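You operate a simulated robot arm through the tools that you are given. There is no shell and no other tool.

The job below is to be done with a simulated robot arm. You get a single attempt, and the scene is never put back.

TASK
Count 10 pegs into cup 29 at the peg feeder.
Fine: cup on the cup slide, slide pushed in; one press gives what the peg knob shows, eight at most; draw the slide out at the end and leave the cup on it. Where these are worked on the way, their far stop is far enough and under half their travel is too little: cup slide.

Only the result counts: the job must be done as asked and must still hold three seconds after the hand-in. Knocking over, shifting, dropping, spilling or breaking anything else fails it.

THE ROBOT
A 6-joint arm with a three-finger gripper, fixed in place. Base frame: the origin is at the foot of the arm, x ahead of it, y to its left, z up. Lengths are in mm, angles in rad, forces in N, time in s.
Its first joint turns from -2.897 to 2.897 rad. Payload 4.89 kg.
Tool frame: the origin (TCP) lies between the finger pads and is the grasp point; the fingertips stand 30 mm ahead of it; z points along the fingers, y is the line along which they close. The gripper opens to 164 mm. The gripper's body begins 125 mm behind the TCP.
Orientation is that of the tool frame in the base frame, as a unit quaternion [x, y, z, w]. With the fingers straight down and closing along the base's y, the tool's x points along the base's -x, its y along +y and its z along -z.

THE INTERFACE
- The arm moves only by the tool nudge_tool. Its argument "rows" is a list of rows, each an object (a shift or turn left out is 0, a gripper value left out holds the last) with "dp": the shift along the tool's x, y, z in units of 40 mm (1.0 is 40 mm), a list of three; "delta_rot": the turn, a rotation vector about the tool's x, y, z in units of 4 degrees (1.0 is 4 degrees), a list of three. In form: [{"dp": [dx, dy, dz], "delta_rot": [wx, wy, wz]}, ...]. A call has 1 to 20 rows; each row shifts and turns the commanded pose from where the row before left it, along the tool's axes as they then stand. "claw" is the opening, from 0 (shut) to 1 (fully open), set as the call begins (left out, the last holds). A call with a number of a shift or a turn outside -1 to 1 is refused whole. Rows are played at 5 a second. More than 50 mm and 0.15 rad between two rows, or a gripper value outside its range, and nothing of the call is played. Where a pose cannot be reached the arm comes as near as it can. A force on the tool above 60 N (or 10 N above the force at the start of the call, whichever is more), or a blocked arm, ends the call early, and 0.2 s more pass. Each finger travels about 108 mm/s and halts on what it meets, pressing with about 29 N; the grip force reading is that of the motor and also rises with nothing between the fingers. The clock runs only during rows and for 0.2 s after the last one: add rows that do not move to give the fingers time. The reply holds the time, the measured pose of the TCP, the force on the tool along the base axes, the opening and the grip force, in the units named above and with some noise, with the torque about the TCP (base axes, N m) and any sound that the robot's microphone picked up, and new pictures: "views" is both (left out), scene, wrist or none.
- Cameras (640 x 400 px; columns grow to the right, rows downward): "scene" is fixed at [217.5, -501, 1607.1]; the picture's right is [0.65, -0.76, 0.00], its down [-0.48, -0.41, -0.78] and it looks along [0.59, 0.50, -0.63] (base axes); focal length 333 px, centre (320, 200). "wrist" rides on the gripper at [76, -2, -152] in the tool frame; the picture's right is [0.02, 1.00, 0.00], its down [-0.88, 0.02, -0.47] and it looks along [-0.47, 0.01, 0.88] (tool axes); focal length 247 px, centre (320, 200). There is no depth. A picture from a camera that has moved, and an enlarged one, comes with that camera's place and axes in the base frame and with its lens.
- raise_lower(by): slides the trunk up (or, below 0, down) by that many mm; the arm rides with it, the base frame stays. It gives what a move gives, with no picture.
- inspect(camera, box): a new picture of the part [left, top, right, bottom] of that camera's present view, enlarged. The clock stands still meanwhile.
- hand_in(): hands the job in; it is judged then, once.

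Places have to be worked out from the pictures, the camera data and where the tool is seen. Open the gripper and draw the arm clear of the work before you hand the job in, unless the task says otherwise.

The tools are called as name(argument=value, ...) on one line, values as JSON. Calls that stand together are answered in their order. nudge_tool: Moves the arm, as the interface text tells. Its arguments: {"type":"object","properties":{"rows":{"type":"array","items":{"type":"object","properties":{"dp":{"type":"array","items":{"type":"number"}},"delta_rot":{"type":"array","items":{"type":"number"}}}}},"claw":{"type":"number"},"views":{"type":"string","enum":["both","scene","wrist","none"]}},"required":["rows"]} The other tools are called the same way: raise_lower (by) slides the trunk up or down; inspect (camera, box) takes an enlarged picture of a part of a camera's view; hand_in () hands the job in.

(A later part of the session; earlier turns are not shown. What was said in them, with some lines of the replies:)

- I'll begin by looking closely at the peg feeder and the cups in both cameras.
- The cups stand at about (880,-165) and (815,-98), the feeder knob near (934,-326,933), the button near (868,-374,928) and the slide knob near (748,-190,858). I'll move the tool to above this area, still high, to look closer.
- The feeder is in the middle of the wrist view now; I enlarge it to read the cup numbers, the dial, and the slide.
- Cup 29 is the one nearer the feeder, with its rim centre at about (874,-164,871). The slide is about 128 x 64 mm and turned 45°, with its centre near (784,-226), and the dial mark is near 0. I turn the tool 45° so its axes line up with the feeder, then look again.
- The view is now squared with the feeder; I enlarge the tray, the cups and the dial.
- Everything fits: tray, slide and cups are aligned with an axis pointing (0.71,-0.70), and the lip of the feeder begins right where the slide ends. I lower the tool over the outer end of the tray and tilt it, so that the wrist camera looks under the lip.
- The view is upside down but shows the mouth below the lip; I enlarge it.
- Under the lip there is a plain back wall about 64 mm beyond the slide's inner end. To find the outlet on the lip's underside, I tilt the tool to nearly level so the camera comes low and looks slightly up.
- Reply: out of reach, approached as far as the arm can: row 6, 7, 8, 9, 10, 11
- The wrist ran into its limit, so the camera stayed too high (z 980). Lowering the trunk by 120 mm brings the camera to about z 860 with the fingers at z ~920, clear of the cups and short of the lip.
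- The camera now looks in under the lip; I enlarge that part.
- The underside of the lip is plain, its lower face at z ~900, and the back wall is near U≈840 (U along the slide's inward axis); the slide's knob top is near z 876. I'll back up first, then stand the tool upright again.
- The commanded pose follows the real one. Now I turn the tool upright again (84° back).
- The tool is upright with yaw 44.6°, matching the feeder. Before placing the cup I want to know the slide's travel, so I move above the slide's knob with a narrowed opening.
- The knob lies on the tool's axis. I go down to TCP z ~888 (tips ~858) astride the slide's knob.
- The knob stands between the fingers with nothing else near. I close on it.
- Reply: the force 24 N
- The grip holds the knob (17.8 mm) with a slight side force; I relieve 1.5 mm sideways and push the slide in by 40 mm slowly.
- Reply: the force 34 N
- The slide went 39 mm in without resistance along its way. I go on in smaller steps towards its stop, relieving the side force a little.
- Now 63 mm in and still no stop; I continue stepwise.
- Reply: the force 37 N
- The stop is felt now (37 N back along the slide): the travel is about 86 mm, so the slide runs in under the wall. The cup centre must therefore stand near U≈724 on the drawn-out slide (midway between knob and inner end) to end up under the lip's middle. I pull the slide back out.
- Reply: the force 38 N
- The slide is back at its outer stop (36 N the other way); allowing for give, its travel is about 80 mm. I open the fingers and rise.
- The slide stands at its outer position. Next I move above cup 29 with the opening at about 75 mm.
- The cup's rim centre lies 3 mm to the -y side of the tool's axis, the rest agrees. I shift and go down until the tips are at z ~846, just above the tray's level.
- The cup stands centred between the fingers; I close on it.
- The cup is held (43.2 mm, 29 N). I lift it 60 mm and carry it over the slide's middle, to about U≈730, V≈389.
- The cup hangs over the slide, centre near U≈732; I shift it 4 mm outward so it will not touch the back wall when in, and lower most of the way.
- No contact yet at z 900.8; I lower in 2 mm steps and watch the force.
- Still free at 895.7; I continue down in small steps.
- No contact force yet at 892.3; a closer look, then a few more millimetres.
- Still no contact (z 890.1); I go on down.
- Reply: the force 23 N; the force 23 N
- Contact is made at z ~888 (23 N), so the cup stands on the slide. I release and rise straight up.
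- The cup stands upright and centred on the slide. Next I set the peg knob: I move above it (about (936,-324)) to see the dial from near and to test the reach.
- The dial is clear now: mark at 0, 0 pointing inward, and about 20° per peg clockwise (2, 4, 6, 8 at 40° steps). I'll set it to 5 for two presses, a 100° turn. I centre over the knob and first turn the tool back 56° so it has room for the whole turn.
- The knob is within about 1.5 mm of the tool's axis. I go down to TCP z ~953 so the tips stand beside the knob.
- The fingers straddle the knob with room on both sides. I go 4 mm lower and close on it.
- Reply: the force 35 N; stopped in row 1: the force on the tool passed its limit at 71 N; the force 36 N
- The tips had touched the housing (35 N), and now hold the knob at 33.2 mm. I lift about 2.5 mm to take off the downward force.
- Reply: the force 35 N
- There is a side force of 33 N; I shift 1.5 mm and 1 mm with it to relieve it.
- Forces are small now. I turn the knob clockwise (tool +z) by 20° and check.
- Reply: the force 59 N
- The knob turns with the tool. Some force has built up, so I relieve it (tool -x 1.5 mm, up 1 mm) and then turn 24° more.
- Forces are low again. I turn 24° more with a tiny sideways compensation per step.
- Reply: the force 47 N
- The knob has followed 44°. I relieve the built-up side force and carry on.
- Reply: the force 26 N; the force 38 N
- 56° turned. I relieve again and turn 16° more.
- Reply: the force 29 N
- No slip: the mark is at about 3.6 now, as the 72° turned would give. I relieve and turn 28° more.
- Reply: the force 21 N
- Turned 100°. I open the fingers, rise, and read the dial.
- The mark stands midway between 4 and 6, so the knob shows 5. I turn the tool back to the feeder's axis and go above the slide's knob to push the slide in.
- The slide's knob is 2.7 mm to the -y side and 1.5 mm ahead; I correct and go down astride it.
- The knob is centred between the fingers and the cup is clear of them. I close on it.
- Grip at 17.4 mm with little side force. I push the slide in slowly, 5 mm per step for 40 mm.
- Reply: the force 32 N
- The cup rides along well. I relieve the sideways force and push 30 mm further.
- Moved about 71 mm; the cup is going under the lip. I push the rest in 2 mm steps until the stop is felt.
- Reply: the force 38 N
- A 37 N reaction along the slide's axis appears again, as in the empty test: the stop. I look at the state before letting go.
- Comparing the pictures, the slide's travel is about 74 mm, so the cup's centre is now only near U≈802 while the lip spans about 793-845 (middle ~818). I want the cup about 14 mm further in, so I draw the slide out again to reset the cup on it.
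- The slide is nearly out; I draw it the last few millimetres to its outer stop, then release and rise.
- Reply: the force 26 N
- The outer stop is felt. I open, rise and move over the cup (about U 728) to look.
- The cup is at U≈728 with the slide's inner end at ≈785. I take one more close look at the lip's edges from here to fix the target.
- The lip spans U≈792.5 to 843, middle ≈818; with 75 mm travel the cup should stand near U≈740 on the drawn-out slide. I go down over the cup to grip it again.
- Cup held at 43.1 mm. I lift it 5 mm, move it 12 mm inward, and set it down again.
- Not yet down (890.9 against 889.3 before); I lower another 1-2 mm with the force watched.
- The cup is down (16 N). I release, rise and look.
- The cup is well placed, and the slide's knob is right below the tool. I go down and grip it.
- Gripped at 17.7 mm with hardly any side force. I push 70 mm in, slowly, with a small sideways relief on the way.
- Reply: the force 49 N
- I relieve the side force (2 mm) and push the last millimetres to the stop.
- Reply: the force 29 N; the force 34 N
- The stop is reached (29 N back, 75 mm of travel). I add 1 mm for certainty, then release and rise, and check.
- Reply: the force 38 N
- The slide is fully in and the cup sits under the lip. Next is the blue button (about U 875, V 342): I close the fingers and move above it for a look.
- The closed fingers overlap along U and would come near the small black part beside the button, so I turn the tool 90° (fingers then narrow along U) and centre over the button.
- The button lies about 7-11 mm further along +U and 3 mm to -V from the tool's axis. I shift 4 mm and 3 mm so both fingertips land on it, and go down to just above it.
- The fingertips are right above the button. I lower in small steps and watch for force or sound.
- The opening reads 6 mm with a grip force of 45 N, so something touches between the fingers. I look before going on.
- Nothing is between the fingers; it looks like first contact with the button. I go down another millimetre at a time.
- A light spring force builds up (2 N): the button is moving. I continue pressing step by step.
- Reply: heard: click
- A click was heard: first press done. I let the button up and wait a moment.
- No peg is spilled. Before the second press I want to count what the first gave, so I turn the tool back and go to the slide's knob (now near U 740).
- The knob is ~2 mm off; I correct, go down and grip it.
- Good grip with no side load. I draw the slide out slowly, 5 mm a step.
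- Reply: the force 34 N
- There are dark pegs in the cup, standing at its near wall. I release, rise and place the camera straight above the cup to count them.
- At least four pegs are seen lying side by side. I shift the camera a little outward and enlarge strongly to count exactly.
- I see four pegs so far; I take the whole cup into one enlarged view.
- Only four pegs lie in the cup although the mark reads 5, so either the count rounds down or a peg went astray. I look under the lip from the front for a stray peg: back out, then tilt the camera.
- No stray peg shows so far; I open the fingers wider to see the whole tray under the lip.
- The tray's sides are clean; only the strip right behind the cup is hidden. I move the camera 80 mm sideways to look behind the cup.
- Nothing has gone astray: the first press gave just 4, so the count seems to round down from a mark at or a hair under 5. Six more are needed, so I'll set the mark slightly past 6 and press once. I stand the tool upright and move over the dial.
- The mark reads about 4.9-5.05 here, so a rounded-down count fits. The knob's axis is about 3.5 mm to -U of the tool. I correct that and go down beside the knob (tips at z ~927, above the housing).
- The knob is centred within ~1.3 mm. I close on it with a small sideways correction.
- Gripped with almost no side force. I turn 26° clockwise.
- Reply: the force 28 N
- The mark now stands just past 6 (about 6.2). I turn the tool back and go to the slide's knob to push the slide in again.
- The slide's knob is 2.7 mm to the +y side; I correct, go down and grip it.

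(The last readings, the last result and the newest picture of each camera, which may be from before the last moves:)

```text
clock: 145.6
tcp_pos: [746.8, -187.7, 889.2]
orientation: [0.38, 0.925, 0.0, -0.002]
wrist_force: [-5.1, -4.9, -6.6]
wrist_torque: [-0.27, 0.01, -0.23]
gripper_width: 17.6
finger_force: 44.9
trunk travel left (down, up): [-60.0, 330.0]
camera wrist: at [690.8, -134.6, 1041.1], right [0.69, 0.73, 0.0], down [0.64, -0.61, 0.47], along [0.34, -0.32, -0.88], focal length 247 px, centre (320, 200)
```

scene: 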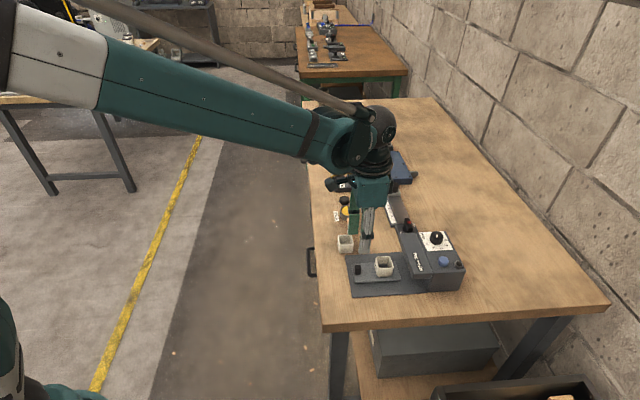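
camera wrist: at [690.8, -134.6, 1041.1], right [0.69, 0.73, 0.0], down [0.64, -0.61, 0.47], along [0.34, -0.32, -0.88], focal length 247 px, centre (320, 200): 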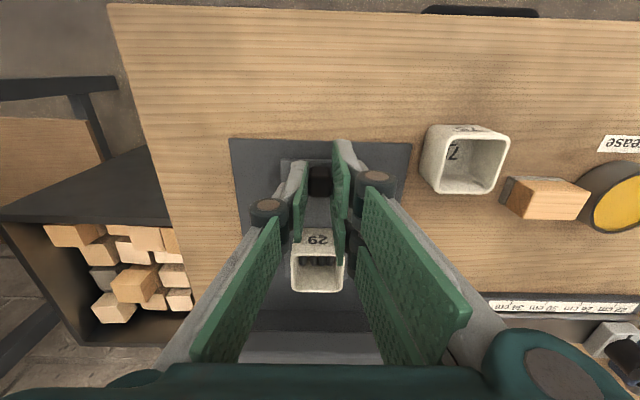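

Good grip. I push the slide in slowly again, first 40 mm.

nudge_tool(rows=[{"dp": [-0.06, 0, 0]}, {"dp": [-0.125, 0, 0]}, {"dp": [-0.125, 0, 0]}, {"dp": [-0.125, 0, 0]}, {"dp": [-0.125, 0, 0]}, {"dp": [-0.125, 0, 0]}, {"dp": [-0.125, 0, 0]}, {"dp": [-0.125, 0, 0]}, {"dp": [-0.06, 0, 0]}, {}], views="none")

nudge_tool(rows=[{"dp": [-0.06, 0, 0]}, {"dp": [-0.125, 0, 0]}, {"dp": [-0.125, 0, 0]}, {"dp": [-0.125, 0, 0]}, {"dp": [-0.125, 0, 0]}, {"dp": [-0.125, 0, 0]}, {"dp": [-0.06, 0, 0]}, {}], views="none")

```text
clock: 147.8
tcp_pos: [774.9, -216.4, 889.4]
orientation: [0.38, 0.925, 0.0, -0.001]
wrist_force: [-23.7, -24.9, -14.6]
wrist_torque: [-0.43, 0.83, -0.31]
gripper_width: 17.8
finger_force: 44.7
trunk travel left (down, up): [-60.0, 330.0]
```

```text
clock: 149.6
tcp_pos: [796.5, -238.8, 889.7]
orientation: [0.379, 0.925, 0.001, -0.002]
wrist_force: [-30.5, -30.0, -8.5]
wrist_torque: [-0.6, 0.96, -0.34]
gripper_width: 17.7
finger_force: 45.1
trunk travel left (down, up): [-60.0, 330.0]
```

Side force has grown to about 43 N, so I relieve it by 2 mm and push to the stop in small steps.

nudge_tool(rows=[{"dp": [0, -0.06, 0]}, {}], views="none")

nudge_tool(rows=[{"dp": [-0.05, 0, 0]}, {"dp": [-0.05, 0, 0]}, {"dp": [-0.05, 0, 0]}, {"dp": [-0.04, 0, 0]}, {}], views="scene")

inspect(camera="scene", box=[345, 225, 425, 300])

```text
clock: 150.2
tcp_pos: [795.9, -236.7, 889.0]
orientation: [0.378, 0.926, 0.0, -0.001]
wrist_force: [-12.2, -13.5, -11.0]
wrist_torque: [-0.37, 0.17, -0.27]
gripper_width: 17.6
finger_force: 44.8
trunk travel left (down, up): [-60.0, 330.0]
```

```text
clock: 151.4
tcp_pos: [800.5, -242.2, 890.8]
orientation: [0.378, 0.926, 0.0, 0.0]
wrist_force: [-24.3, 24.7, -9.1]
wrist_torque: [0.77, 0.73, -0.34]
gripper_width: 17.8
finger_force: 45.0
trunk travel left (down, up): [-60.0, 330.0]
```

scene: 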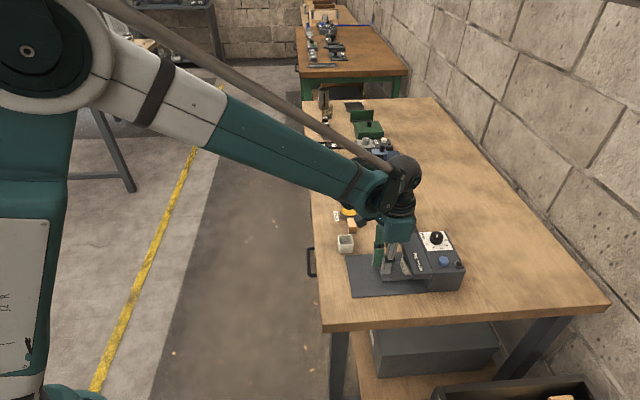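

```text
5.33 times, centred on (385, 262) of scene
camera zoom: at [217.5, -501.0, 1607.1], right [0.65, -0.76, 0.0], down [-0.48, -0.41, -0.78], along [0.59, 0.5, -0.63], focal length 1778 px, centre (-27, -133)
```

zoom: 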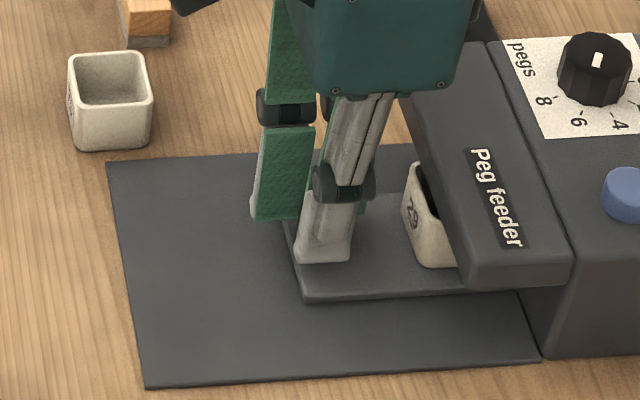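

The stop is reached again (35 N). I release, rise, and head for the button with closed fingers.

nudge_tool(claw=0.3, rows=[{}, {}, {"dp": [0, 0, -0.5]}, {"dp": [0, 0, -1]}, {"dp": [0, 0, -1]}, {"dp": [0, 0, -0.5]}, {}], views="wrist")

inspect(camera="wrist", box=[240, 100, 400, 220])

```text
clock: 153.0
tcp_pos: [800.7, -244.1, 1009.4]
orientation: [0.379, 0.925, 0.0, -0.001]
wrist_force: [0.4, -0.6, -0.3]
wrist_torque: [-0.04, 0.06, 0.0]
gripper_width: 49.3
finger_force: 0.0
trunk travel left (down, up): [-60.0, 330.0]
camera wrist: at [744.8, -191.2, 1161.8], right [0.69, 0.73, 0.0], down [0.64, -0.6, 0.47], along [0.34, -0.32, -0.88], focal length 247 px, centre (320, 200)
```

wrist: 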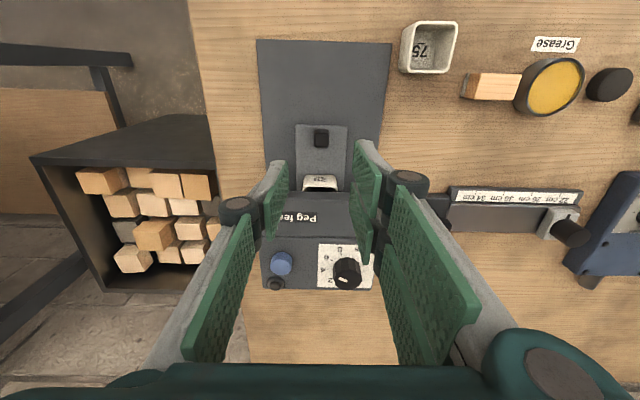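

```text
3.33 times, centred on (320, 160) of wrist
camera zoom: at [744.8, -191.2, 1161.8], right [0.69, 0.73, 0.0], down [0.64, -0.6, 0.47], along [0.34, -0.32, -0.88], focal length 823 px, centre (320, 333)
```

zoom: 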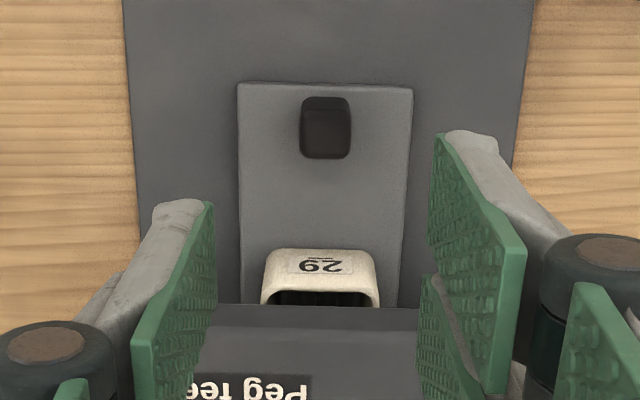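

The slide is in. I move to above the button (the same pressing spot as before) and turn the tool 90°.

nudge_tool(claw=0.0, rows=[{"dp": [-0.6, 0, 0]}, {"dp": [-0.669, -0.286, 0]}, {"dp": [-0.669, -0.286, 0]}, {"dp": [-0.669, -0.286, 0]}, {"dp": [-0.669, -0.286, 0]}, {"delta_rot": [0, 0, -1]}, {"delta_rot": [0, 0, -1]}, {"delta_rot": [0, 0, -1]}, {"delta_rot": [0, 0, -1]}, {"delta_rot": [0, 0, -1]}, {"delta_rot": [0, 0, -1]}, {"delta_rot": [0, 0, -1]}, {"delta_rot": [0, 0, -1]}, {"delta_rot": [0, 0, -1]}, {"delta_rot": [0, 0, -1]}], views="none")

nudge_tool(rows=[{"delta_rot": [0, 0, -1]}, {"delta_rot": [0, 0, -1]}, {"delta_rot": [0, 0, -1]}, {"delta_rot": [0, 0, -1]}, {"delta_rot": [0, 0, -1]}, {"delta_rot": [0, 0, -1]}, {"delta_rot": [0, 0, -1]}, {"delta_rot": [0, 0, -1]}, {"delta_rot": [0, 0, -1]}, {"delta_rot": [0, 0, -1]}, {"delta_rot": [0, 0, -1]}, {"delta_rot": [0, 0, -1]}, {"delta_rot": [0, 0, -0.5]}, {}], views="wrist")

```text
clock: 156.2
tcp_pos: [862.3, -367.8, 1008.4]
orientation: [0.039, 0.999, 0.001, -0.001]
wrist_force: [-0.2, 0.8, 1.0]
wrist_torque: [0.0, 0.03, -0.02]
gripper_width: 0.3
finger_force: 28.8
trunk travel left (down, up): [-60.0, 330.0]
```

```text
clock: 159.2
tcp_pos: [862.4, -368.3, 1010.4]
orientation: [-0.387, 0.922, 0.0, -0.001]
wrist_force: [1.0, 0.2, -0.5]
wrist_torque: [-0.01, 0.01, 0.0]
gripper_width: 0.0
finger_force: 29.1
trunk travel left (down, up): [-60.0, 330.0]
camera wrist: at [810.4, -423.2, 1161.5], right [-0.73, 0.69, 0.0], down [0.61, 0.64, 0.47], along [0.32, 0.34, -0.88], focal length 247 px, centre (320, 200)
```

wrist: 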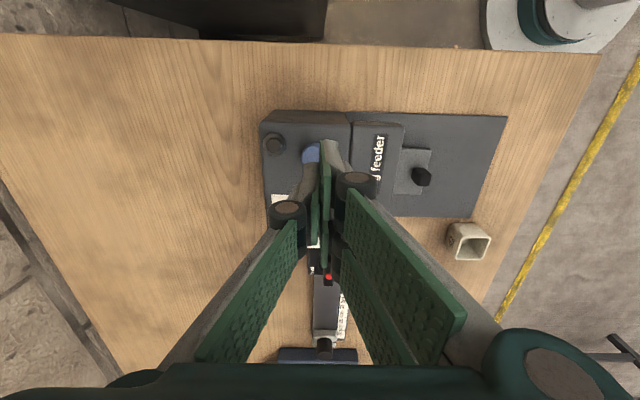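

Position matches the earlier press. I go down to just above the button, then press in small steps until the click.

nudge_tool(rows=[{"dp": [0, 0, 0.5]}, {"dp": [0, 0, 0.5]}, {"dp": [0, 0, 0.05]}, {}], views="none")

nudge_tool(rows=[{"dp": [0, 0, 0.05]}, {"dp": [0, 0, 0.03]}, {}], views="none")

nudge_tool(rows=[{"dp": [0, 0, 0.03]}, {}], views="none")

```text
clock: 160.2
tcp_pos: [862.1, -367.0, 967.3]
orientation: [-0.387, 0.922, 0.0, -0.001]
wrist_force: [0.8, 0.2, -0.5]
wrist_torque: [0.0, 0.02, 0.01]
gripper_width: 0.0
finger_force: 29.0
trunk travel left (down, up): [-60.0, 330.0]
```

```text
clock: 161.0
tcp_pos: [861.7, -368.2, 964.4]
orientation: [-0.386, 0.922, 0.001, -0.001]
wrist_force: [-0.2, -0.3, 1.6]
wrist_torque: [0.0, -0.04, -0.01]
gripper_width: 6.1
finger_force: 44.9
trunk travel left (down, up): [-60.0, 330.0]
```

```text
clock: 161.6
tcp_pos: [862.6, -367.7, 962.9]
orientation: [-0.386, 0.923, 0.001, -0.002]
wrist_force: [-0.4, 0.1, 1.2]
wrist_torque: [-0.05, -0.01, -0.01]
gripper_width: 6.1
finger_force: 44.6
trunk travel left (down, up): [-60.0, 330.0]
```

The button is being pressed in (1-2 N); I press another millimetre for the click.

nudge_tool(rows=[{"dp": [0, 0, 0.03]}, {}], views="none")

```text
clock: 162.2
tcp_pos: [861.9, -367.6, 963.1]
orientation: [-0.386, 0.923, 0.0, -0.001]
wrist_force: [0.3, 0.2, 2.2]
wrist_torque: [0.0, -0.02, 0.01]
gripper_width: 6.1
finger_force: 45.2
trunk travel left (down, up): [-60.0, 330.0]
heard: click
```

Click: second press done. I rise and wait two seconds for the pegs.

nudge_tool(rows=[{"dp": [0, 0, -0.15]}, {"dp": [0, 0, -0.25]}, {"dp": [0, 0, -0.35]}, {"dp": [0, 0, -0.5]}, {}, {}, {}, {}, {}, {}, {}, {}])

inspect(camera="scene", box=[370, 215, 480, 300])

```text
clock: 164.8
tcp_pos: [863.0, -367.0, 1012.9]
orientation: [-0.386, 0.923, 0.001, -0.002]
wrist_force: [-0.3, -0.6, -0.6]
wrist_torque: [0.0, -0.01, 0.04]
gripper_width: 0.0
finger_force: 45.0
trunk travel left (down, up): [-60.0, 330.0]
camera wrist: at [810.3, -422.4, 1164.5], right [-0.73, 0.69, 0.0], down [0.61, 0.64, 0.47], along [0.32, 0.34, -0.88], focal length 247 px, centre (320, 200)
```

scene: 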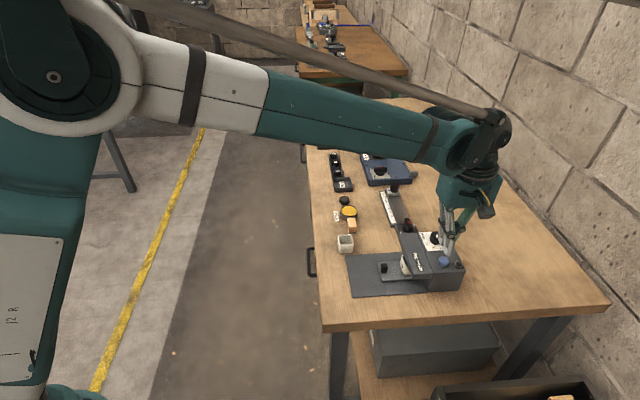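
wrist: 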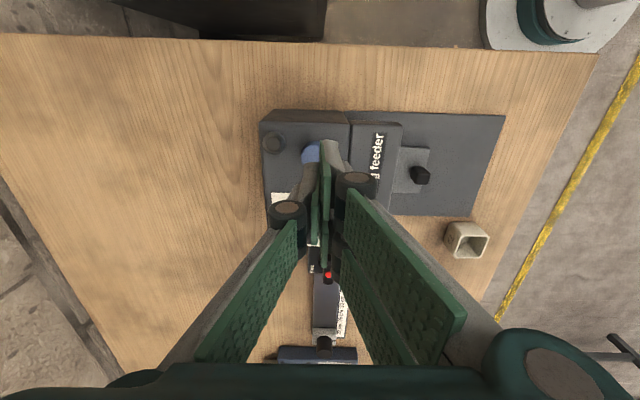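

```text
4.71 times, centred on (425, 258) of scene
camera zoom: at [217.5, -501.0, 1607.1], right [0.65, -0.76, 0.0], down [-0.48, -0.41, -0.78], along [0.59, 0.5, -0.63], focal length 1568 px, centre (-174, -71)
```

zoom: 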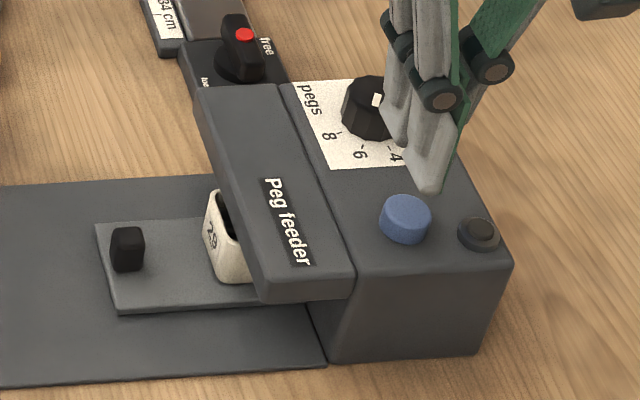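

Nothing spilled. I turn the tool back and return to the slide's knob to draw the slide out and count.

nudge_tool(rows=[{"delta_rot": [0, 0, 1]}, {"delta_rot": [0, 0, 1]}, {"delta_rot": [0, 0, 1]}, {"delta_rot": [0, 0, 1]}, {"delta_rot": [0, 0, 1]}, {"delta_rot": [0, 0, 1]}, {"delta_rot": [0, 0, 1]}, {"delta_rot": [0, 0, 1]}, {"delta_rot": [0, 0, 1]}, {"delta_rot": [0, 0, 1]}, {"delta_rot": [0, 0, 1]}, {"delta_rot": [0, 0, 1]}, {"delta_rot": [0, 0, 1]}, {"delta_rot": [0, 0, 1]}, {"delta_rot": [0, 0, 1]}, {"delta_rot": [0, 0, 1]}, {"delta_rot": [0, 0, 1]}, {"delta_rot": [0, 0, 1]}, {"delta_rot": [0, 0, 1]}, {"delta_rot": [0, 0, 1]}], views="none")

nudge_tool(claw=0.35, rows=[{"delta_rot": [0, 0, 1]}, {"delta_rot": [0, 0, 1]}, {"delta_rot": [0, 0, 0.5]}, {"dp": [0.82, 0.29, 0]}, {"dp": [0.82, 0.29, 0]}, {"dp": [0.82, 0.29, 0]}, {"dp": [0.82, 0.29, 0]}, {}], views="wrist")

inspect(camera="wrist", box=[240, 100, 400, 220])

```text
clock: 169.0
tcp_pos: [862.3, -368.2, 1010.9]
orientation: [0.298, 0.955, 0.0, -0.001]
wrist_force: [-0.2, 0.2, 0.0]
wrist_torque: [0.03, 0.03, 0.04]
gripper_width: 0.0
finger_force: 44.9
trunk travel left (down, up): [-60.0, 330.0]
```

```text
clock: 170.8
tcp_pos: [802.0, -241.5, 1013.1]
orientation: [0.379, 0.925, 0.0, -0.001]
wrist_force: [0.2, 0.4, -0.9]
wrist_torque: [0.03, -0.04, -0.01]
gripper_width: 57.5
finger_force: 0.1
trunk travel left (down, up): [-60.0, 330.0]
camera wrist: at [746.4, -188.7, 1165.3], right [0.69, 0.73, 0.0], down [0.64, -0.61, 0.47], along [0.34, -0.32, -0.88], focal length 247 px, centre (320, 200)
```

wrist: 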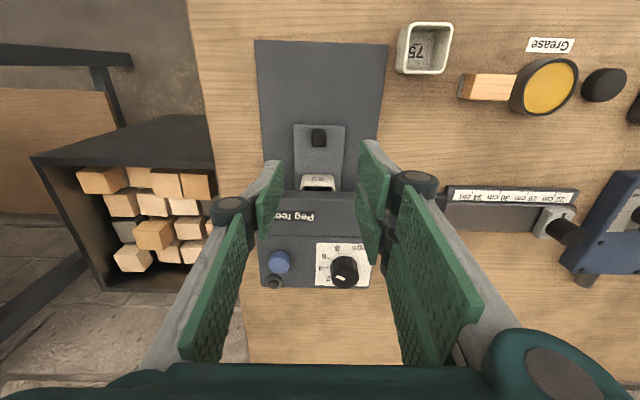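

```text
3.33 times, centred on (320, 160) of wrist
camera zoom: at [746.4, -188.7, 1165.3], right [0.69, 0.73, 0.0], down [0.64, -0.61, 0.47], along [0.34, -0.32, -0.88], focal length 823 px, centre (320, 333)
```

zoom: 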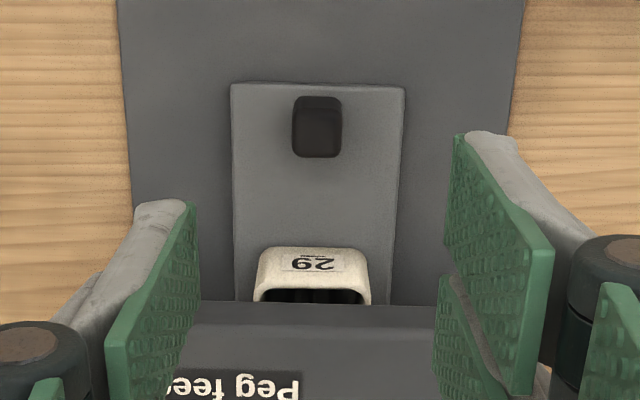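

I correct by 1-2 mm, go down and grip the slide's knob.

nudge_tool(rows=[{"dp": [0.02, -0.045, 0.6]}, {"dp": [0, 0, 0.65]}, {"dp": [0, 0, 0.65]}, {"dp": [0, 0, 0.6]}, {"dp": [0, 0, 0.6]}, {}], views="none")

nudge_tool(claw=0.0, rows=[{}, {}, {}], views="none")

```text
clock: 172.2
tcp_pos: [800.7, -245.4, 887.1]
orientation: [0.38, 0.925, 0.001, -0.001]
wrist_force: [-0.2, -0.8, -0.2]
wrist_torque: [-0.02, 0.0, -0.01]
gripper_width: 57.4
finger_force: 0.1
trunk travel left (down, up): [-60.0, 330.0]
```

```text
clock: 173.0
tcp_pos: [801.3, -242.8, 886.4]
orientation: [0.378, 0.926, 0.001, -0.002]
wrist_force: [21.9, 20.7, -4.6]
wrist_torque: [0.51, -0.68, -0.27]
gripper_width: 17.4
finger_force: 44.6
trunk travel left (down, up): [-60.0, 330.0]
```

Gripped with a side force of 30 N; I relieve it by 1.5 mm and draw the slide out slowly.

nudge_tool(rows=[{"dp": [0, 0.045, 0]}, {}], views="none")

nudge_tool(rows=[{"dp": [0.04, 0, 0]}, {"dp": [0.09, 0, 0]}, {"dp": [0.125, 0, 0]}, {"dp": [0.125, 0, 0]}, {"dp": [0.125, 0, 0]}, {"dp": [0.125, 0, 0]}, {"dp": [0.125, 0, 0]}, {"dp": [0.125, 0, 0]}, {"dp": [0.125, 0, 0]}, {"dp": [0.125, 0, 0]}, {"dp": [0.125, 0, 0]}, {"dp": [0.125, 0, 0]}, {"dp": [0.125, 0, 0]}, {"dp": [0.125, 0, 0]}, {"dp": [0.125, 0, 0]}, {"dp": [0.08, 0, 0]}, {}, {}], views="scene")

inspect(camera="scene", box=[345, 225, 425, 300])

```text
clock: 173.6
tcp_pos: [802.0, -243.0, 888.5]
orientation: [0.38, 0.925, -0.001, -0.002]
wrist_force: [10.0, 10.5, -14.7]
wrist_torque: [-0.03, -0.53, -0.22]
gripper_width: 17.3
finger_force: 45.4
trunk travel left (down, up): [-60.0, 330.0]
```

```text
clock: 177.4
tcp_pos: [748.2, -190.1, 887.7]
orientation: [0.38, 0.925, 0.0, 0.0]
wrist_force: [12.6, 12.7, -17.5]
wrist_torque: [0.51, -0.08, -0.25]
gripper_width: 17.4
finger_force: 44.9
trunk travel left (down, up): [-60.0, 330.0]
```

scene: 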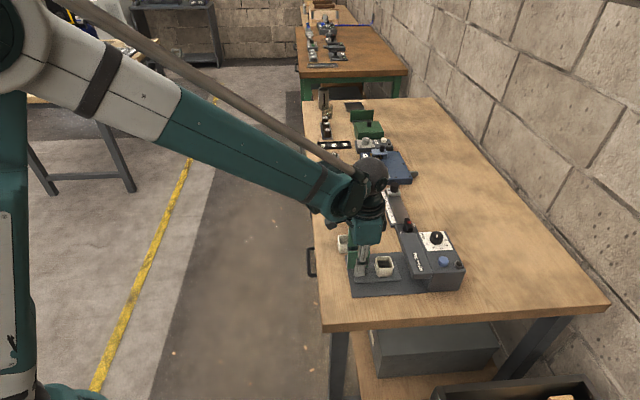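

```text
5.33 times, centred on (385, 262) of scene
camera zoom: at [217.5, -501.0, 1607.1], right [0.65, -0.76, 0.0], down [-0.48, -0.41, -0.78], along [0.59, 0.5, -0.63], focal length 1778 px, centre (-27, -133)
```

zoom: 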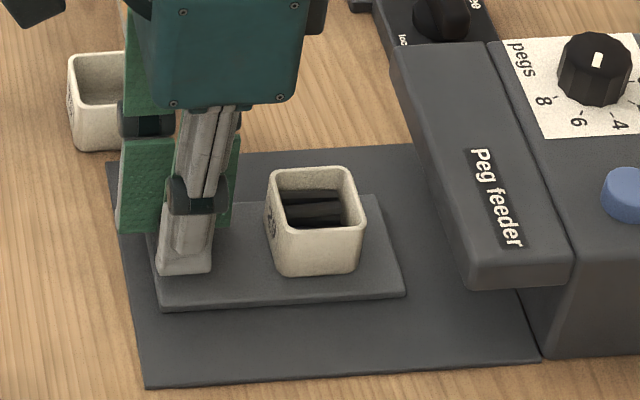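

The slide is almost fully out; I take it the last bit to its outer stop, then release and rise to count.

nudge_tool(rows=[{"dp": [0.04, 0, 0]}, {"dp": [0.04, 0, 0]}, {}], views="none")

nudge_tool(claw=0.3, rows=[{}, {}, {"dp": [0, 0, -0.5]}, {"dp": [0, 0, -1]}, {"dp": [0, 0, -1]}, {"dp": [0, 0, -0.5]}, {"dp": [-1, 0, 0]}, {"dp": [-1, 0, 0]}, {"dp": [-1, 0, 0]}, {"dp": [-0.4, 0, 0]}, {}], views="wrist")

inspect(camera="wrist", box=[295, 55, 350, 112])

```text
clock: 178.2
tcp_pos: [749.0, -190.3, 887.4]
orientation: [0.379, 0.925, 0.0, -0.001]
wrist_force: [33.1, -11.2, -16.2]
wrist_torque: [-0.35, -0.96, -0.31]
gripper_width: 17.8
finger_force: 45.1
trunk travel left (down, up): [-60.0, 330.0]
```

```text
clock: 180.6
tcp_pos: [843.4, -283.2, 1008.1]
orientation: [0.379, 0.925, 0.0, -0.001]
wrist_force: [-0.2, 0.7, -0.8]
wrist_torque: [0.01, 0.07, 0.0]
gripper_width: 49.1
finger_force: 0.0
trunk travel left (down, up): [-60.0, 330.0]
camera wrist: at [787.9, -230.9, 1159.3], right [0.69, 0.73, 0.0], down [0.64, -0.61, 0.47], along [0.34, -0.32, -0.88], focal length 247 px, centre (320, 200)
```

wrist: 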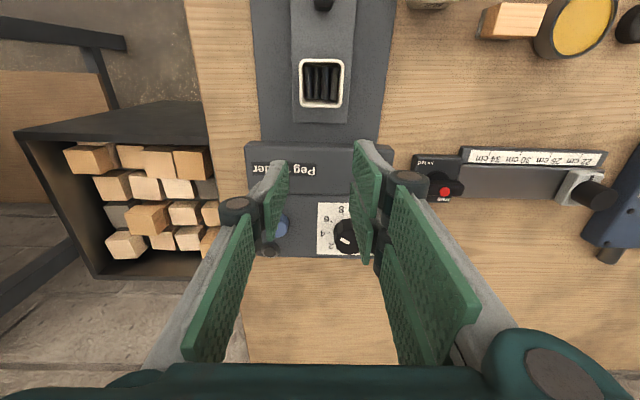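

```text
7.02 times, centred on (322, 84) of wrist
camera zoom: at [787.9, -230.9, 1159.3], right [0.69, 0.73, 0.0], down [0.64, -0.61, 0.47], along [0.34, -0.32, -0.88], focal length 1733 px, centre (302, 1018)
```

zoom: 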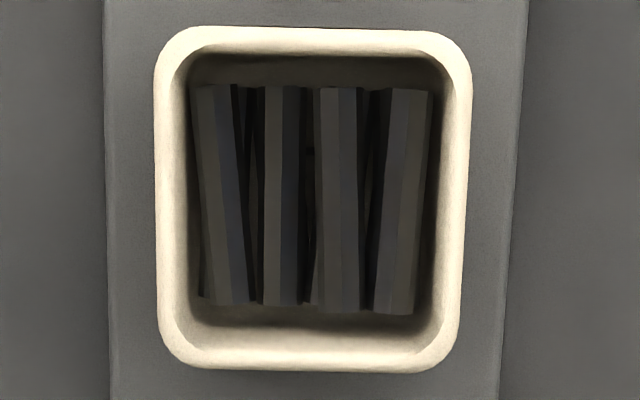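

Four pegs show on top, and two of them look longer (higher) than the others, which would fit 4+4+2 = 10. I check from other angles to be sure.

inspect(camera="scene", box=[370, 250, 400, 280])

inspect(camera="wrist", box=[303, 62, 342, 108])

```text
13.33 times, centred on (385, 265) of scene
camera zoom: at [217.5, -501.0, 1607.1], right [0.65, -0.76, 0.0], down [-0.48, -0.41, -0.78], along [0.59, 0.5, -0.63], focal length 4444 px, centre (-547, -667)
```

zoom: 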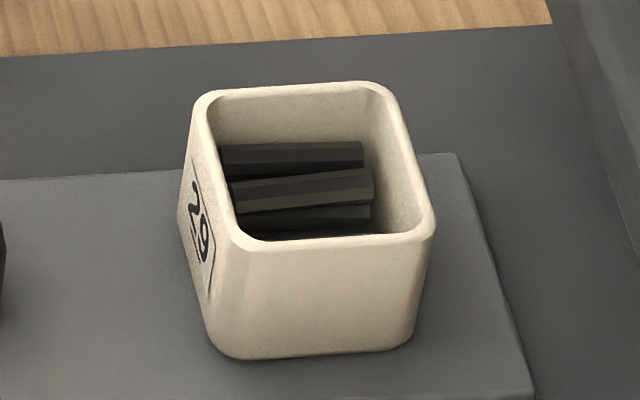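

```text
8.70 times, centred on (322, 85) of wrist
camera zoom: at [787.9, -230.9, 1159.3], right [0.69, 0.73, 0.0], down [0.64, -0.61, 0.47], along [0.34, -0.32, -0.88], focal length 2148 px, centre (298, 1200)
```

zoom: 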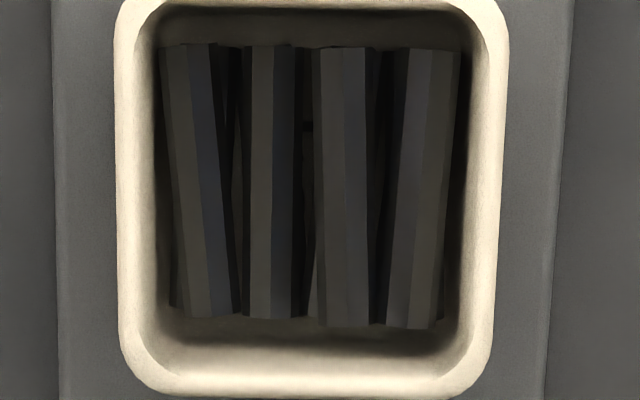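

The view supports three layers, but I want certainty. I enlarge further, section by section.

inspect(camera="wrist", box=[302, 84, 324, 104])

inspect(camera="wrist", box=[320, 84, 342, 104])

inspect(camera="wrist", box=[310, 64, 332, 84])

```text
16.00 times, centred on (313, 94) of wrist
camera zoom: at [787.9, -230.9, 1159.3], right [0.69, 0.73, 0.0], down [0.64, -0.61, 0.47], along [0.34, -0.32, -0.88], focal length 3952 px, centre (432, 1896)
```

zoom: 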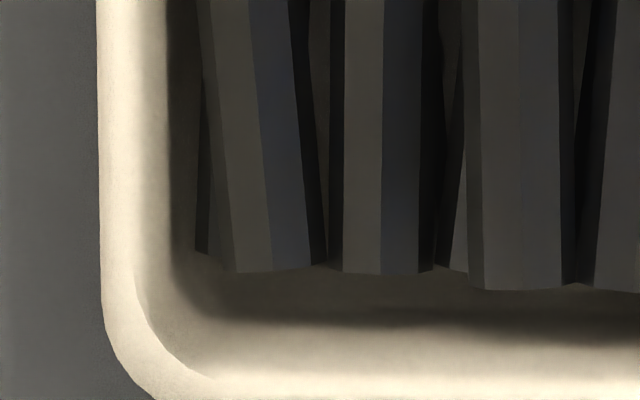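

```text
16.00 times, centred on (331, 94) of wrist
camera zoom: at [787.9, -230.9, 1159.3], right [0.69, 0.73, 0.0], down [0.64, -0.61, 0.47], along [0.34, -0.32, -0.88], focal length 3952 px, centre (144, 1896)
```

zoom: 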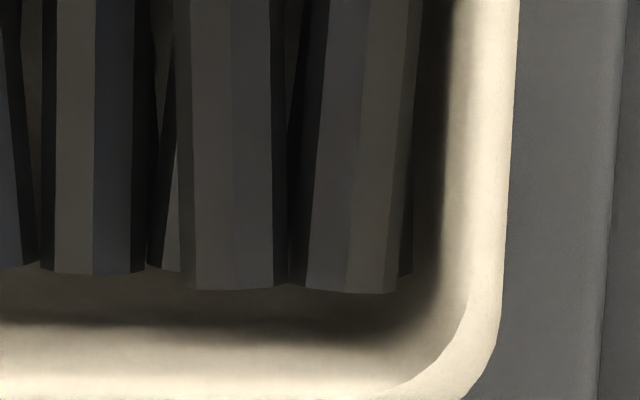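

```text
16.00 times, centred on (321, 74) of wrist
camera zoom: at [787.9, -230.9, 1159.3], right [0.69, 0.73, 0.0], down [0.64, -0.61, 0.47], along [0.34, -0.32, -0.88], focal length 3952 px, centre (304, 2216)
```

zoom: 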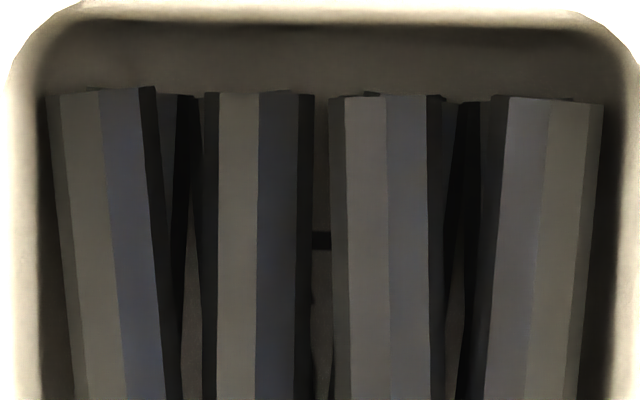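

The end faces show it clearly: four pegs in the bottom layer (counted before), four in the second (two on the left plus two peeking out under the top pair), and two on top, so 10 in all. The slide is out with the cup on it, so I rise and draw the arm clear with the gripper open.

nudge_tool(claw=0.8, rows=[{"dp": [0, 0, -1]}, {"dp": [0, 0, -1]}, {"dp": [0, 0, -1]}, {"dp": [0, 0, -1]}, {"dp": [0.9, 0.3, -0.3]}, {"dp": [0.9, 0.3, -0.3]}, {"dp": [0.9, 0.3, -0.3]}, {"dp": [0.9, 0.3, -0.3]}, {"dp": [0.9, 0.3, -0.3]}, {"dp": [0.9, 0.3, 0]}, {}])

inspect(camera="scene", box=[325, 180, 480, 305])

inspect(camera="scene", box=[345, 225, 425, 300])

```text
clock: 183.0
tcp_pos: [739.8, -81.9, 1226.5]
orientation: [0.38, 0.925, 0.0, -0.001]
wrist_force: [-0.2, -0.5, 0.1]
wrist_torque: [0.06, -0.04, -0.01]
gripper_width: 131.1
finger_force: 0.1
trunk travel left (down, up): [-60.0, 330.0]
camera wrist: at [684.7, -28.3, 1379.0], right [0.69, 0.73, 0.0], down [0.64, -0.61, 0.47], along [0.34, -0.32, -0.88], focal length 247 px, centre (320, 200)
```

scene: 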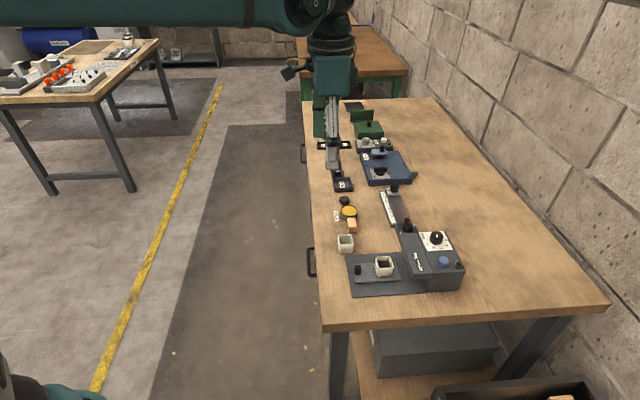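
wrist: 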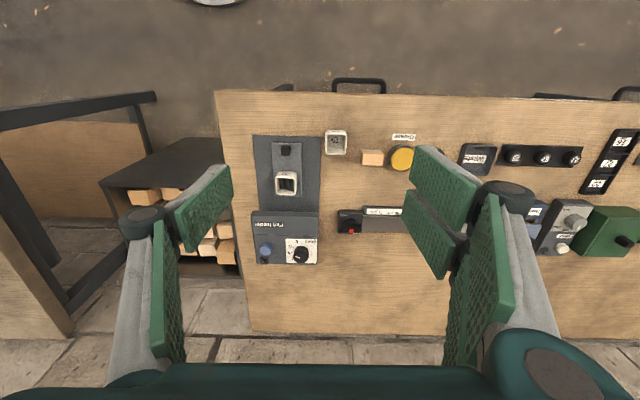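

```text
3.20 times, centred on (402, 242) of scene
camera zoom: at [217.5, -501.0, 1607.1], right [0.65, -0.76, 0.0], down [-0.48, -0.41, -0.78], along [0.59, 0.5, -0.63], focal length 1066 px, centre (56, 64)
```

zoom: 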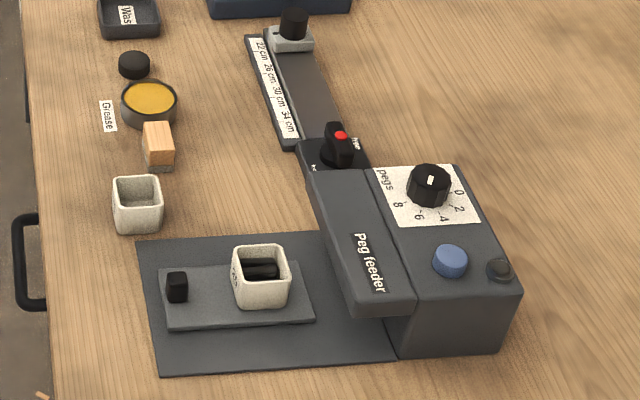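

```text
5.33 times, centred on (385, 262) of scene
camera zoom: at [217.5, -501.0, 1607.1], right [0.65, -0.76, 0.0], down [-0.48, -0.41, -0.78], along [0.59, 0.5, -0.63], focal length 1778 px, centre (-27, -133)
```

zoom: 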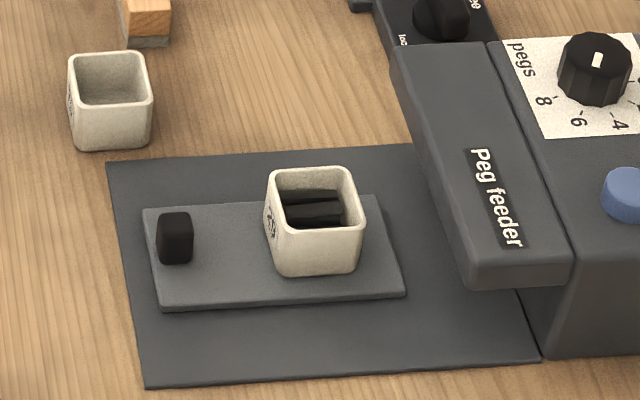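

The arm is clear, the gripper open, the cup with its 10 pegs stands on the drawn-out slide, and everything else is in its place. I hand the job in.

hand_in()

```text
The job is handed in.
```

Cup 29 now holds 10 pegs. It is standing on the cup slide, which is drawn out to its outer stop, and the job is handed in.

- **Presses:** I pressed twice. The first press, with the peg knob at about 5, gave only 4 pegs, so the feeder seems to round down. I then set the knob just past 6, and the second press gave 6.
- **Count:** I counted 4 pegs in the cup after the first press. After the second I counted from enlarged views: four in the bottom layer, four in the middle and two on top. Some middle pegs showed only at their ends, so part of that count is read from the layering.
- **Other objects:** The last pictures show no stray pegs and nothing else moved. The gripper is open and the arm is clear of the work.

The peg knob is still just past 6, and the trunk is 115 mm lower than at the start.
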